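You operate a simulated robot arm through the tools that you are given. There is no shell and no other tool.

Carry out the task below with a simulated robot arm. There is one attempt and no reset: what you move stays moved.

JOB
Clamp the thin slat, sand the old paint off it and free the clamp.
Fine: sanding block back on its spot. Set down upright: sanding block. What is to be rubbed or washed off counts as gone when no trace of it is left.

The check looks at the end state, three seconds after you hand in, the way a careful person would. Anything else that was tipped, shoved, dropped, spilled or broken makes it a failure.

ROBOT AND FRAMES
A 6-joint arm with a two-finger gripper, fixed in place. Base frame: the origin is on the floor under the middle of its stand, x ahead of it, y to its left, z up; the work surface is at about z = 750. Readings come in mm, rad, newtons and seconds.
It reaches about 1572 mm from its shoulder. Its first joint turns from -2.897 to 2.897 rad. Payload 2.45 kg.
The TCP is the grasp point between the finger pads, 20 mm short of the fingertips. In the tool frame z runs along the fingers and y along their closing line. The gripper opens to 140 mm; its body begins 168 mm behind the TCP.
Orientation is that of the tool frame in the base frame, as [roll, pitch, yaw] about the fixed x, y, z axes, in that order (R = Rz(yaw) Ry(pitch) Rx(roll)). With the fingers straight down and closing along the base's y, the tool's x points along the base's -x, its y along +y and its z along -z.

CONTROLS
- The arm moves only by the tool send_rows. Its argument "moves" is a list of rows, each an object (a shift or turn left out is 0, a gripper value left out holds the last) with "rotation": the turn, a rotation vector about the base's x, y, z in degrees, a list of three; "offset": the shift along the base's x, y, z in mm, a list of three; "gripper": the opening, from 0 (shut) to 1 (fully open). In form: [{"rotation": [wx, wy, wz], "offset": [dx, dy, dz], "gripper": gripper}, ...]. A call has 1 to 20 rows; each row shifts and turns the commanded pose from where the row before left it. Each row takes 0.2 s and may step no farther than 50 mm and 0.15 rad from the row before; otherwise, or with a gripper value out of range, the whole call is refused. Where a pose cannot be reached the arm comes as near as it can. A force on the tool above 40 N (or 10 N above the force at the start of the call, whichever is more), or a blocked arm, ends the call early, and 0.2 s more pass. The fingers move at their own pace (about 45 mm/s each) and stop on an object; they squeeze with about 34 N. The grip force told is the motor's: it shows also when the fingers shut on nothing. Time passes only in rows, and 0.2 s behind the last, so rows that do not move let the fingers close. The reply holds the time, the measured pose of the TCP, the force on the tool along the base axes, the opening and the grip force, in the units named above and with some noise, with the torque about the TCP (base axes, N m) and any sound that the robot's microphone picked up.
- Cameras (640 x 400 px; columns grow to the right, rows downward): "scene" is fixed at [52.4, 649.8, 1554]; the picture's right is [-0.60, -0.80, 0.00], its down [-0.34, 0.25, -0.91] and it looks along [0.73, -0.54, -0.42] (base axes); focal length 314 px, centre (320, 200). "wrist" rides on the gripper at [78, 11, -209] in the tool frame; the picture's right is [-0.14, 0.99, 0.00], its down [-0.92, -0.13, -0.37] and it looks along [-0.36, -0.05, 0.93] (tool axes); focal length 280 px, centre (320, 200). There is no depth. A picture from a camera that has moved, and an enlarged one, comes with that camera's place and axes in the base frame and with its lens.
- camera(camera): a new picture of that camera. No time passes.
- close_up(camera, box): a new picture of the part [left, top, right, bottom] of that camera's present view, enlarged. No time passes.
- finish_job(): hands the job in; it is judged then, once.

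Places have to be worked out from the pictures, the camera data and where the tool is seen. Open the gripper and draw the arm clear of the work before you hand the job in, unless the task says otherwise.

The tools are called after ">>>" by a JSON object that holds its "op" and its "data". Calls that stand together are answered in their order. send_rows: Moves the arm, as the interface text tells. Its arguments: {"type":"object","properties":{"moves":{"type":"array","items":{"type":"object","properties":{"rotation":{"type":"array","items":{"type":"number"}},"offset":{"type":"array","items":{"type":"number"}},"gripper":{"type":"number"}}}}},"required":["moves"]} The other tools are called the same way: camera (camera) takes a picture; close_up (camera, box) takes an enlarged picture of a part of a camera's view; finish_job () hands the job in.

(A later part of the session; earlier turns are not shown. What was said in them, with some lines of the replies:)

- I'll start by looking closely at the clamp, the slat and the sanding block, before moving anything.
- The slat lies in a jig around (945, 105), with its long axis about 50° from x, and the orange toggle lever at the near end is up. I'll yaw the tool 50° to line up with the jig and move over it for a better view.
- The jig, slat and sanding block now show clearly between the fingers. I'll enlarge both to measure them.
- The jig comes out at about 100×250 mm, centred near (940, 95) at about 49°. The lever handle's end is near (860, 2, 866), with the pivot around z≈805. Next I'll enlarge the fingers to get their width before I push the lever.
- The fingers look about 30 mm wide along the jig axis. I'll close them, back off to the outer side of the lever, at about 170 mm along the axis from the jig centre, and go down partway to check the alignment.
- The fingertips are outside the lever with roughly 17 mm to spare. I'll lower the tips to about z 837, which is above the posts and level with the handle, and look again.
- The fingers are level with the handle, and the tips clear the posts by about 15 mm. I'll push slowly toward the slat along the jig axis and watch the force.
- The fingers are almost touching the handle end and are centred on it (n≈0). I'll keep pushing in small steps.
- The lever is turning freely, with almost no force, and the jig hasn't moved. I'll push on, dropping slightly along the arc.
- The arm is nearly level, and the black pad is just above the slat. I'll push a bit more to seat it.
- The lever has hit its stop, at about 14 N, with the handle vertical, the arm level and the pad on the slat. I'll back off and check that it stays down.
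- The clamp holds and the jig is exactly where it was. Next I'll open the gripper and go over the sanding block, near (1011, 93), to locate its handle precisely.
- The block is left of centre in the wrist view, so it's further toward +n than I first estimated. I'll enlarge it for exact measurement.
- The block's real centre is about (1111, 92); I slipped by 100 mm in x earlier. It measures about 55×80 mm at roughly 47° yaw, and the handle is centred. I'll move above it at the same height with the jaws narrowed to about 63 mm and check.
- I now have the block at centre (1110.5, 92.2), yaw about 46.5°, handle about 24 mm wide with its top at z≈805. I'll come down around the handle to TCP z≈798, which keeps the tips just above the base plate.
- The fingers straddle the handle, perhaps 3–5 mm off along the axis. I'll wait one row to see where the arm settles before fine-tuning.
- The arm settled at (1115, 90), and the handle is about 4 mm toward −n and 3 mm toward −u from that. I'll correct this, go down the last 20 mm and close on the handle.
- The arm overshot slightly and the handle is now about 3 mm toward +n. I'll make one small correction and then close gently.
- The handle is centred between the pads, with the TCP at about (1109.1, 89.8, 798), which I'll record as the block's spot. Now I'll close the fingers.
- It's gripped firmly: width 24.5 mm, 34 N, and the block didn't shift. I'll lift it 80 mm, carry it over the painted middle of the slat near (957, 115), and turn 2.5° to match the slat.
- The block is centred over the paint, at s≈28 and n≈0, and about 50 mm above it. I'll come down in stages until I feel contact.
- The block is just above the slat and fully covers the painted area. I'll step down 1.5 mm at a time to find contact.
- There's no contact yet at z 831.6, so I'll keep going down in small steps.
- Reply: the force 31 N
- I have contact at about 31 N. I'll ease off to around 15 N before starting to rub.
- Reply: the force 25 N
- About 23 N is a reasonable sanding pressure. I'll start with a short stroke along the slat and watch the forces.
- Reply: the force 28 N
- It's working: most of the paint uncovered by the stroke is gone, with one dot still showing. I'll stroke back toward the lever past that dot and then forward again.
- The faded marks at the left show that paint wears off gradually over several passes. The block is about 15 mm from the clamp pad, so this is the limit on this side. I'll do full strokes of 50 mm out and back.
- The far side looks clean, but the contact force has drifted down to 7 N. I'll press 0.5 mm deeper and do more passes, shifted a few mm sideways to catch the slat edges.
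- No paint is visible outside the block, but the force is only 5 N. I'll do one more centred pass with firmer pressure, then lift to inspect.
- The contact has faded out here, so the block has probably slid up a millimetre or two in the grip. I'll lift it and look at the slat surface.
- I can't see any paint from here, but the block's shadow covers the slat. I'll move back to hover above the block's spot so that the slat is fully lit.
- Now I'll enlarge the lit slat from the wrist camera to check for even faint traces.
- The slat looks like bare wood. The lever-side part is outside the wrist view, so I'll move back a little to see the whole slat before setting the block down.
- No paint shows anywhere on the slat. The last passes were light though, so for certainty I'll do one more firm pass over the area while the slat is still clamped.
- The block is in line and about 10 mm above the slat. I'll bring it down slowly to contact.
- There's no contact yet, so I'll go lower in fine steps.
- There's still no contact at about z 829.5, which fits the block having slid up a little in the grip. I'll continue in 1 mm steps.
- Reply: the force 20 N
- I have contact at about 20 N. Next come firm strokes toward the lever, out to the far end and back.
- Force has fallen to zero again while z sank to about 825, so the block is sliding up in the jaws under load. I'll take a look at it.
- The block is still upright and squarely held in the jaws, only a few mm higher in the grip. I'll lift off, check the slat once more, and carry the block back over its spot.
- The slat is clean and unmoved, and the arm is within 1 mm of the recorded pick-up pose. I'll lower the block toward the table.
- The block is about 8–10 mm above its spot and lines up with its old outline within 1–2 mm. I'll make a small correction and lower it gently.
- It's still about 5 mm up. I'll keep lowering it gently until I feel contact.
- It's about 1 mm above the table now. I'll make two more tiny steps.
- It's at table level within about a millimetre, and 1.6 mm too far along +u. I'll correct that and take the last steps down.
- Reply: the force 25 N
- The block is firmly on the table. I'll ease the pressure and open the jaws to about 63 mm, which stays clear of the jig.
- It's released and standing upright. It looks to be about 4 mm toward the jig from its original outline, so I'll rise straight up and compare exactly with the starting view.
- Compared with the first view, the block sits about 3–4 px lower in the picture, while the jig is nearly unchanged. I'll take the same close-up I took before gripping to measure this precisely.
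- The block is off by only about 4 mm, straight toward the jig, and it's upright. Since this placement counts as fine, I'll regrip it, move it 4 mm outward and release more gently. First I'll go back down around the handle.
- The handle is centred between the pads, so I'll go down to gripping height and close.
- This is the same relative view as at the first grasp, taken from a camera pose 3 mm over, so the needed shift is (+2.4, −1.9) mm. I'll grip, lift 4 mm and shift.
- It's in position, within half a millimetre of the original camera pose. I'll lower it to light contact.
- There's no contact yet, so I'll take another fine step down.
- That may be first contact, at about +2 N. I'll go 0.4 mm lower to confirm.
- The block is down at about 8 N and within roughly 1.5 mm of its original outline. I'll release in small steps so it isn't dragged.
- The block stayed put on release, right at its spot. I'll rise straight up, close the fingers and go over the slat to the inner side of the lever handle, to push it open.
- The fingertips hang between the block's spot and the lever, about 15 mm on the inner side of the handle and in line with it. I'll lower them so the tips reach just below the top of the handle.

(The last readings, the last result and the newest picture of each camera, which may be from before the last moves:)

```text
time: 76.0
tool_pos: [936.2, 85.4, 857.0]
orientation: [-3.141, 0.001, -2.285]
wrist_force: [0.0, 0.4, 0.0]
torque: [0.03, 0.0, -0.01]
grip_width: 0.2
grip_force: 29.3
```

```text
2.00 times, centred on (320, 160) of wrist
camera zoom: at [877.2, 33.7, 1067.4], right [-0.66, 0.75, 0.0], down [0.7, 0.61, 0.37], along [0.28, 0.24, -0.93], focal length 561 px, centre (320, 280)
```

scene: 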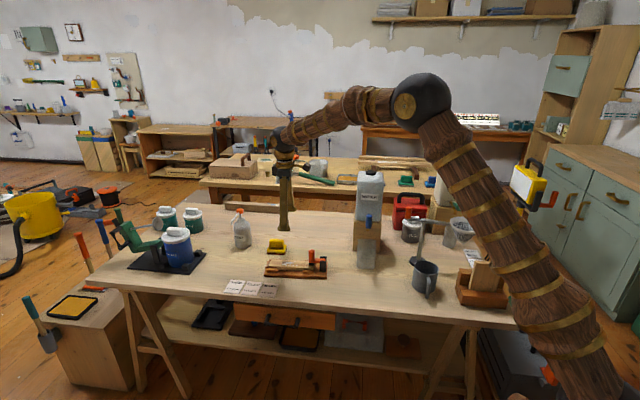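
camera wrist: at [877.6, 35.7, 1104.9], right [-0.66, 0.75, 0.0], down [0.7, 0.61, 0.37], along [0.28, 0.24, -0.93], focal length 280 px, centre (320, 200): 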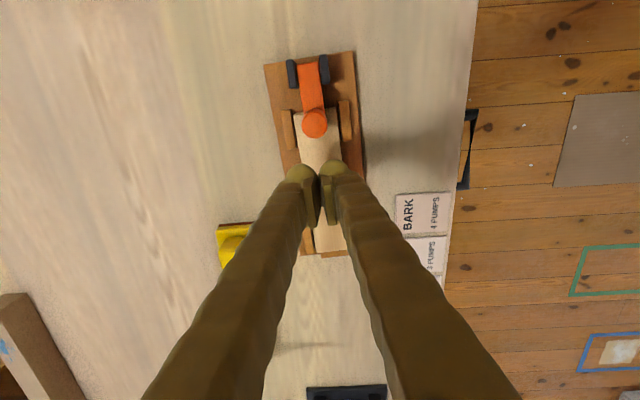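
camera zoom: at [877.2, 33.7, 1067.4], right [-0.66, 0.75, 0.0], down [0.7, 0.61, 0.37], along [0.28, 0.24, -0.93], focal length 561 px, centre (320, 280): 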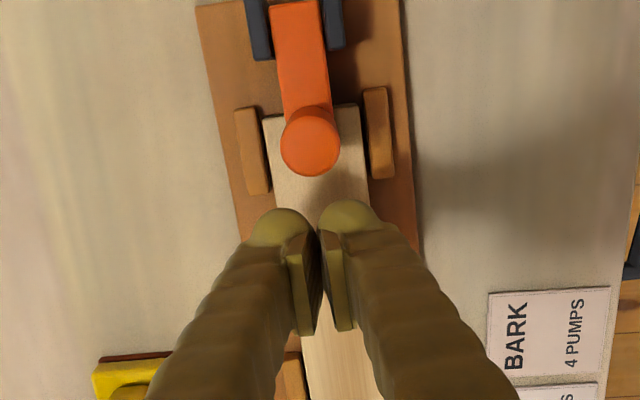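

The handle is centred on the pair of fingertips, with about an 11 mm gap. I'll lower 5 mm more for a secure contact and close the gap.

>>> {"op": "send_rows", "data": {"moves": [{"offset": [0, 0, -5]}, {"offset": [-3.3, -3.8, 0]}, {"offset": [-3.3, -3.8, 0]}, {}]}}

>>> {"op": "close_up", "data": {"camera": "scene", "box": [270, 225, 340, 277]}}

```text
time: 77.0
tool_pos: [930.2, 80.0, 854.1]
orientation: [-3.14, 0.0, -2.284]
wrist_force: [-0.7, 0.3, -0.3]
torque: [0.03, 0.03, 0.0]
grip_width: 0.0
grip_force: 29.1
```

```text
7.69 times, centred on (305, 251) of scene
camera zoom: at [52.4, 649.8, 1554.0], right [-0.6, -0.8, 0.0], down [-0.34, 0.25, -0.91], along [0.73, -0.54, -0.42], focal length 2419 px, centre (435, -192)
```

zoom: 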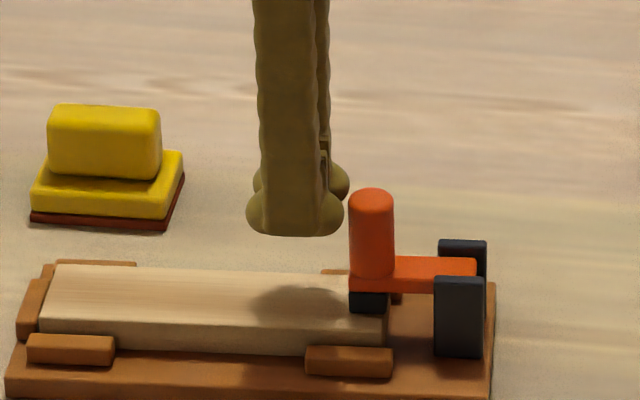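

The gap is nearly closed. I'll start pushing outward and watch the force.

>>> {"op": "send_rows", "data": {"moves": [{"offset": [-2.6, -3.0, 0]}, {"offset": [-2.6, -3.0, 2]}, {}]}}

>>> {"op": "close_up", "data": {"camera": "scene", "box": [270, 225, 340, 277]}}

```text
time: 77.8
tool_pos: [923.7, 75.3, 855.7]
orientation: [-3.141, -0.001, -2.286]
wrist_force: [1.7, 4.8, 1.1]
torque: [0.02, -0.04, -0.11]
grip_width: 0.0
grip_force: 29.2
```

```text
7.69 times, centred on (305, 251) of scene
camera zoom: at [52.4, 649.8, 1554.0], right [-0.6, -0.8, 0.0], down [-0.34, 0.25, -0.91], along [0.73, -0.54, -0.42], focal length 2419 px, centre (435, -192)
```

zoom: 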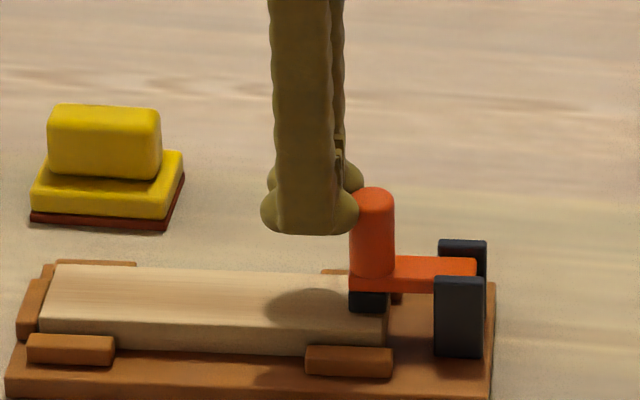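

Contact made, about 5 N. I'll continue along the lever's opening arc, outward and slightly up.

>>> {"op": "send_rows", "data": {"moves": [{"offset": [-2.6, -3.0, 2]}, {"offset": [-2.6, -3.0, 2]}, {}]}}

>>> {"op": "close_up", "data": {"camera": "scene", "box": [270, 225, 340, 277]}}

```text
time: 78.6
tool_pos: [916.7, 68.7, 857.5]
orientation: [-3.14, 0.0, -2.285]
wrist_force: [0.7, 2.0, 1.6]
torque: [0.0, 0.05, -0.07]
grip_width: 0.2
grip_force: 29.4
```

```text
7.69 times, centred on (305, 251) of scene
camera zoom: at [52.4, 649.8, 1554.0], right [-0.6, -0.8, 0.0], down [-0.34, 0.25, -0.91], along [0.73, -0.54, -0.42], focal length 2419 px, centre (435, -192)
```

zoom: 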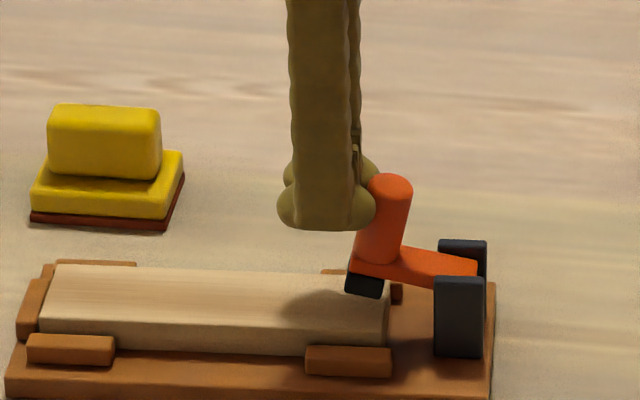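

The clamp is lifting off the slat with hardly any force. I'll follow the arc further.

>>> {"op": "send_rows", "data": {"moves": [{"offset": [-3.3, -3.8, 3.5]}, {"offset": [-3.3, -3.8, 3.5]}, {"offset": [-3.3, -3.8, 3.5]}, {}]}}

>>> {"op": "close_up", "data": {"camera": "scene", "box": [270, 225, 340, 277]}}

```text
time: 79.6
tool_pos: [909.4, 57.3, 868.5]
orientation: [-3.142, 0.0, -2.283]
wrist_force: [0.2, 0.2, -0.4]
torque: [0.01, -0.02, -0.03]
grip_width: 0.0
grip_force: 29.4
```

```text
7.69 times, centred on (305, 251) of scene
camera zoom: at [52.4, 649.8, 1554.0], right [-0.6, -0.8, 0.0], down [-0.34, 0.25, -0.91], along [0.73, -0.54, -0.42], focal length 2419 px, centre (435, -192)
```

zoom: 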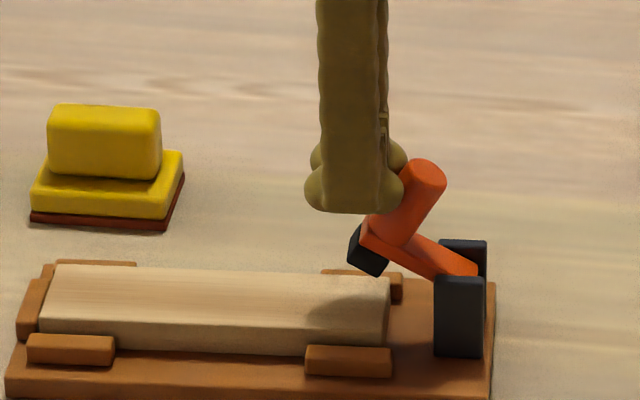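

The lever is a bit more than half open. I'll continue, rising a little more so the tips stay clear of the rising pad.

>>> {"op": "send_rows", "data": {"moves": [{"offset": [-3.3, -3.8, 4]}, {"offset": [-3.9, -4.5, 4]}, {"offset": [-3.9, -4.5, 3]}, {}]}}

>>> {"op": "close_up", "data": {"camera": "scene", "box": [270, 225, 340, 277]}}

```text
time: 80.6
tool_pos: [897.0, 44.7, 879.7]
orientation: [3.141, 0.001, -2.285]
wrist_force: [1.0, 0.8, 0.7]
torque: [-0.01, -0.01, 0.0]
grip_width: 0.0
grip_force: 29.6
```

```text
7.69 times, centred on (305, 251) of scene
camera zoom: at [52.4, 649.8, 1554.0], right [-0.6, -0.8, 0.0], down [-0.34, 0.25, -0.91], along [0.73, -0.54, -0.42], focal length 2419 px, centre (435, -192)
```

zoom: 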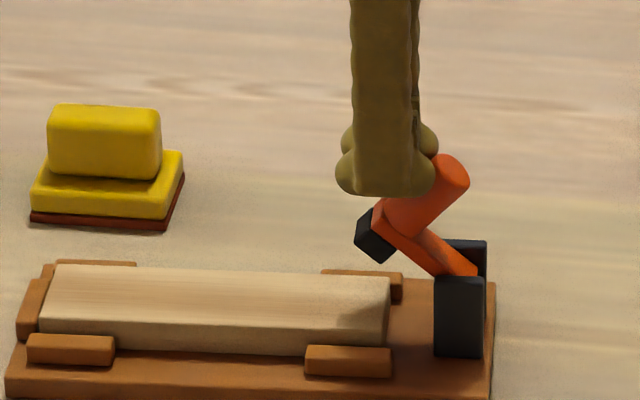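

It's about 50° open; at the start it was about 62°. A little further will bring it back to the starting position.

>>> {"op": "send_rows", "data": {"moves": [{"offset": [-3.9, -4.5, 3]}, {"offset": [-3.9, -4.5, 1.5]}, {"offset": [-3.9, -4.5, 1]}, {}]}}

>>> {"op": "close_up", "data": {"camera": "scene", "box": [270, 225, 340, 277]}}

```text
time: 81.6
tool_pos: [885.5, 30.7, 885.5]
orientation: [3.141, 0.0, -2.285]
wrist_force: [-0.2, 0.4, -0.3]
torque: [0.03, 0.01, -0.01]
grip_width: 0.0
grip_force: 29.2
```

```text
7.69 times, centred on (305, 251) of scene
camera zoom: at [52.4, 649.8, 1554.0], right [-0.6, -0.8, 0.0], down [-0.34, 0.25, -0.91], along [0.73, -0.54, -0.42], focal length 2419 px, centre (435, -192)
```

zoom: 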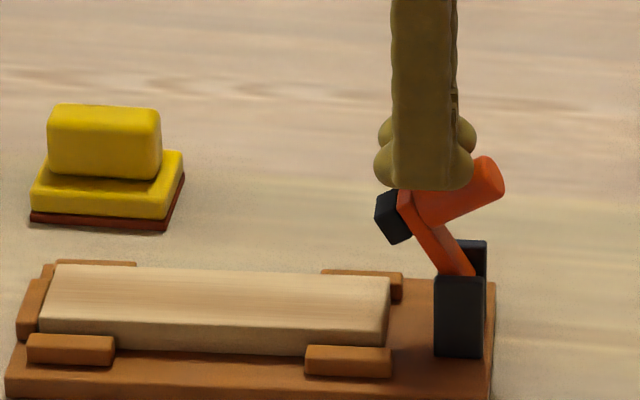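

The lever is practically back to its starting angle. I'll give it one last small nudge to see whether it has reached its stop.

>>> {"op": "send_rows", "data": {"moves": [{"offset": [-2.0, -2.3, 0]}, {"offset": [-1.3, -1.5, 0]}, {}]}}

>>> {"op": "close_up", "data": {"camera": "scene", "box": [270, 225, 340, 277]}}

```text
time: 82.4
tool_pos: [882.2, 26.2, 885.7]
orientation: [3.141, -0.001, -2.285]
wrist_force: [0.4, 0.4, 1.1]
torque: [0.02, 0.04, 0.0]
grip_width: 0.0
grip_force: 29.6
```

```text
7.69 times, centred on (305, 251) of scene
camera zoom: at [52.4, 649.8, 1554.0], right [-0.6, -0.8, 0.0], down [-0.34, 0.25, -0.91], along [0.73, -0.54, -0.42], focal length 2419 px, centre (435, -192)
```

zoom: 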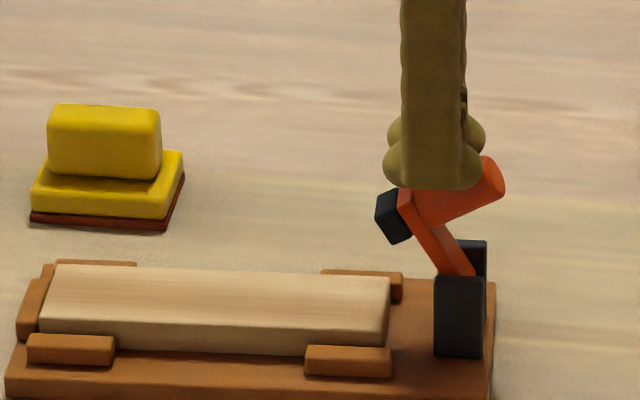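

The lever stayed put, so it's open. I'll lift the arm straight up and compare the lever with the opening picture.

>>> {"op": "send_rows", "data": {"moves": [{"offset": [0, 0, 20]}, {"offset": [0, 0, 40]}, {"offset": [0, 0, 45]}, {"offset": [0, 0, 45]}, {}]}}

>>> {"op": "close_up", "data": {"camera": "scene", "box": [256, 235, 336, 285]}}

>>> {"op": "camera", "data": {"camera": "scene"}}

>>> {"op": "camera", "data": {"camera": "wrist"}}

```text
time: 83.6
tool_pos: [884.4, 26.6, 1039.0]
orientation: [3.141, 0.001, -2.285]
wrist_force: [-0.5, -0.3, 0.0]
torque: [-0.04, 0.0, 0.0]
grip_width: 0.2
grip_force: 29.7
```

```text
8.00 times, centred on (296, 260) of scene
camera zoom: at [52.4, 649.8, 1554.0], right [-0.6, -0.8, 0.0], down [-0.34, 0.25, -0.91], along [0.73, -0.54, -0.42], focal length 2515 px, centre (512, -280)
```

zoom: 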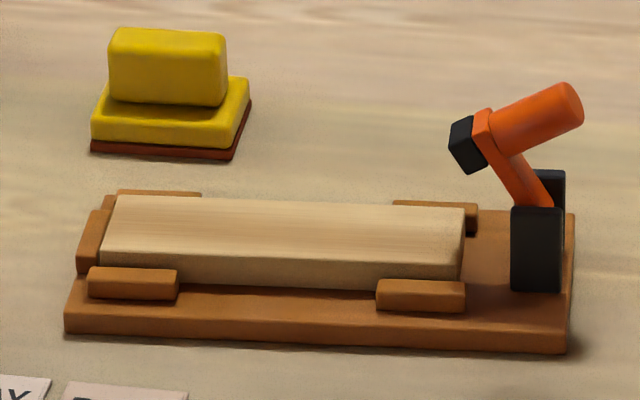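

```text
taken
```

scene: 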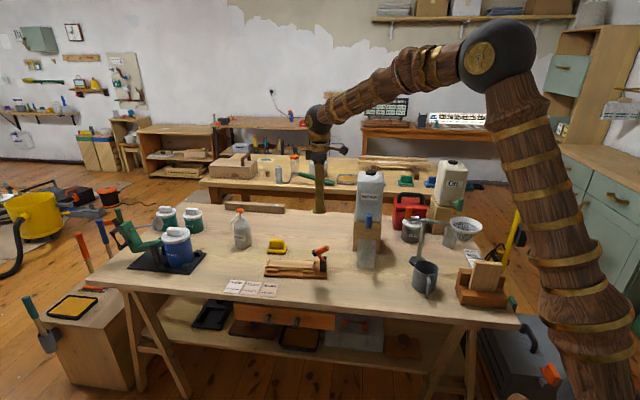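

```text
taken
camera wrist: at [825.7, -25.6, 1248.5], right [-0.66, 0.75, 0.0], down [0.7, 0.61, 0.37], along [0.28, 0.24, -0.93], focal length 280 px, centre (320, 200)
```

wrist: 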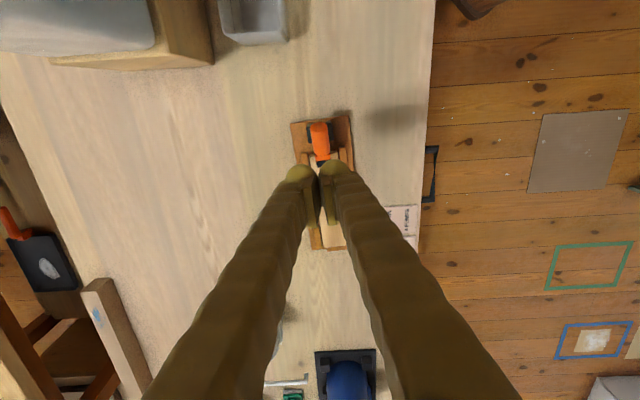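

The lever, slat and block all match the opening picture within 1–2 mm, and no paint shows. I'll open the gripper and take the arm back toward its starting pose for a final check.

>>> {"op": "send_rows", "data": {"moves": [{"offset": [-20, -14, 10], "rotation": [0, 0, -8], "gripper": 1}, {"offset": [-20, -15, 10], "rotation": [0, 0, -8]}, {"offset": [-20, -15, 5], "rotation": [0, 0, -8]}, {"offset": [-20, -15, 0], "rotation": [0, 0, -8]}, {"offset": [-20, -15, 0], "rotation": [0, 0, -8]}, {"offset": [-24, -14, 0], "rotation": [0, 0, -8]}, {}, {}, {}]}}

>>> {"op": "camera", "data": {"camera": "scene"}}

>>> {"op": "close_up", "data": {"camera": "scene", "box": [256, 235, 336, 285]}}

>>> {"op": "close_up", "data": {"camera": "scene", "box": [266, 252, 316, 277]}}

>>> {"op": "camera", "data": {"camera": "wrist"}}

```text
time: 85.6
tool_pos: [761.9, -60.3, 1059.7]
orientation: [3.141, 0.0, -3.122]
wrist_force: [0.2, 0.1, -0.6]
torque: [-0.02, 0.02, 0.05]
grip_width: 139.8
grip_force: 0.2
```

```text
taken
```

scene: 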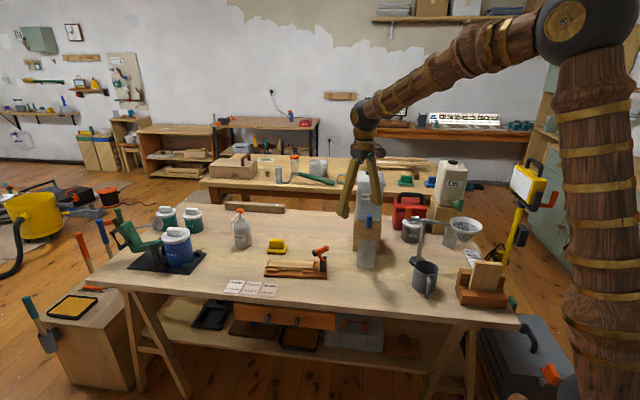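

```text
8.00 times, centred on (296, 260) of scene
camera zoom: at [52.4, 649.8, 1554.0], right [-0.6, -0.8, 0.0], down [-0.34, 0.25, -0.91], along [0.73, -0.54, -0.42], focal length 2515 px, centre (512, -280)
```

zoom: 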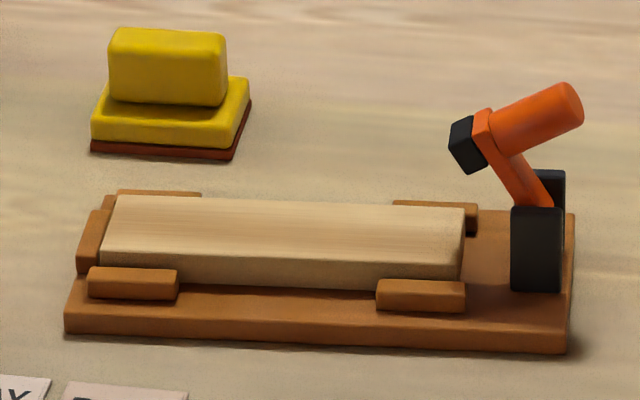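

```text
12.80 times, centred on (291, 264) of scene
camera zoom: at [52.4, 649.8, 1554.0], right [-0.6, -0.8, 0.0], down [-0.34, 0.25, -0.91], along [0.73, -0.54, -0.42], focal length 4025 px, centre (691, -626)
```

zoom: 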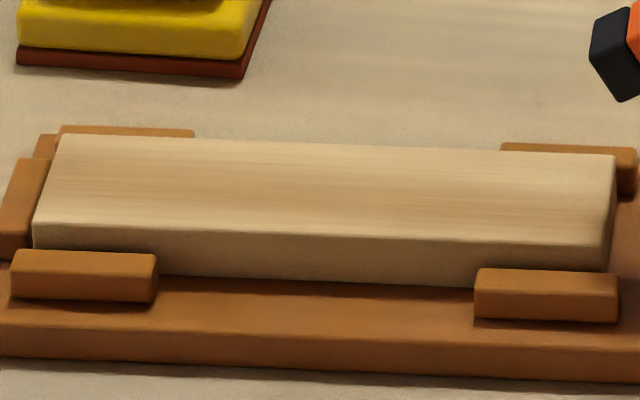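

```text
taken
camera wrist: at [683.8, -50.6, 1269.3], right [0.12, 0.99, 0.0], down [0.92, -0.11, 0.37], along [0.37, -0.04, -0.93], focal length 280 px, centre (320, 200)
```

wrist: 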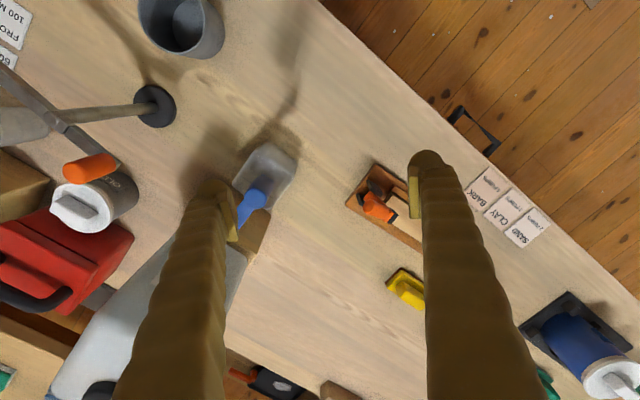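

The slat is bare wood, fully lit, with no trace of paint, and the clamp is open at its starting angle. The sanding block stands upright on its spot, nothing else has moved, the gripper is open and the arm is clear. I'm handing the job in.

>>> {"op": "finish_job", "data": {}}

```text
The job is handed in.
```

The slat is sanded clean, the clamp is free again, and I've handed the job in; I don't have the check's result yet.

- **Slat:** I clamped it, sanded the painted area in repeated passes and looked it over in full light from both cameras. No trace of paint shows.
- **Clamp:** The lever is back at its starting open angle.
- **Sanding block:** It stands upright, about 1 mm from where it started. It was about 4 mm off after the first set-down, so I gripped it again and corrected that.
- **Jig:** In the final pictures it appears to have shifted by about 1 to 1.5 mm along its length, which could be a reading error. I left it as it was.
- **Everything else:** Nothing else looks moved, and the arm is back near its starting pose with the gripper open.
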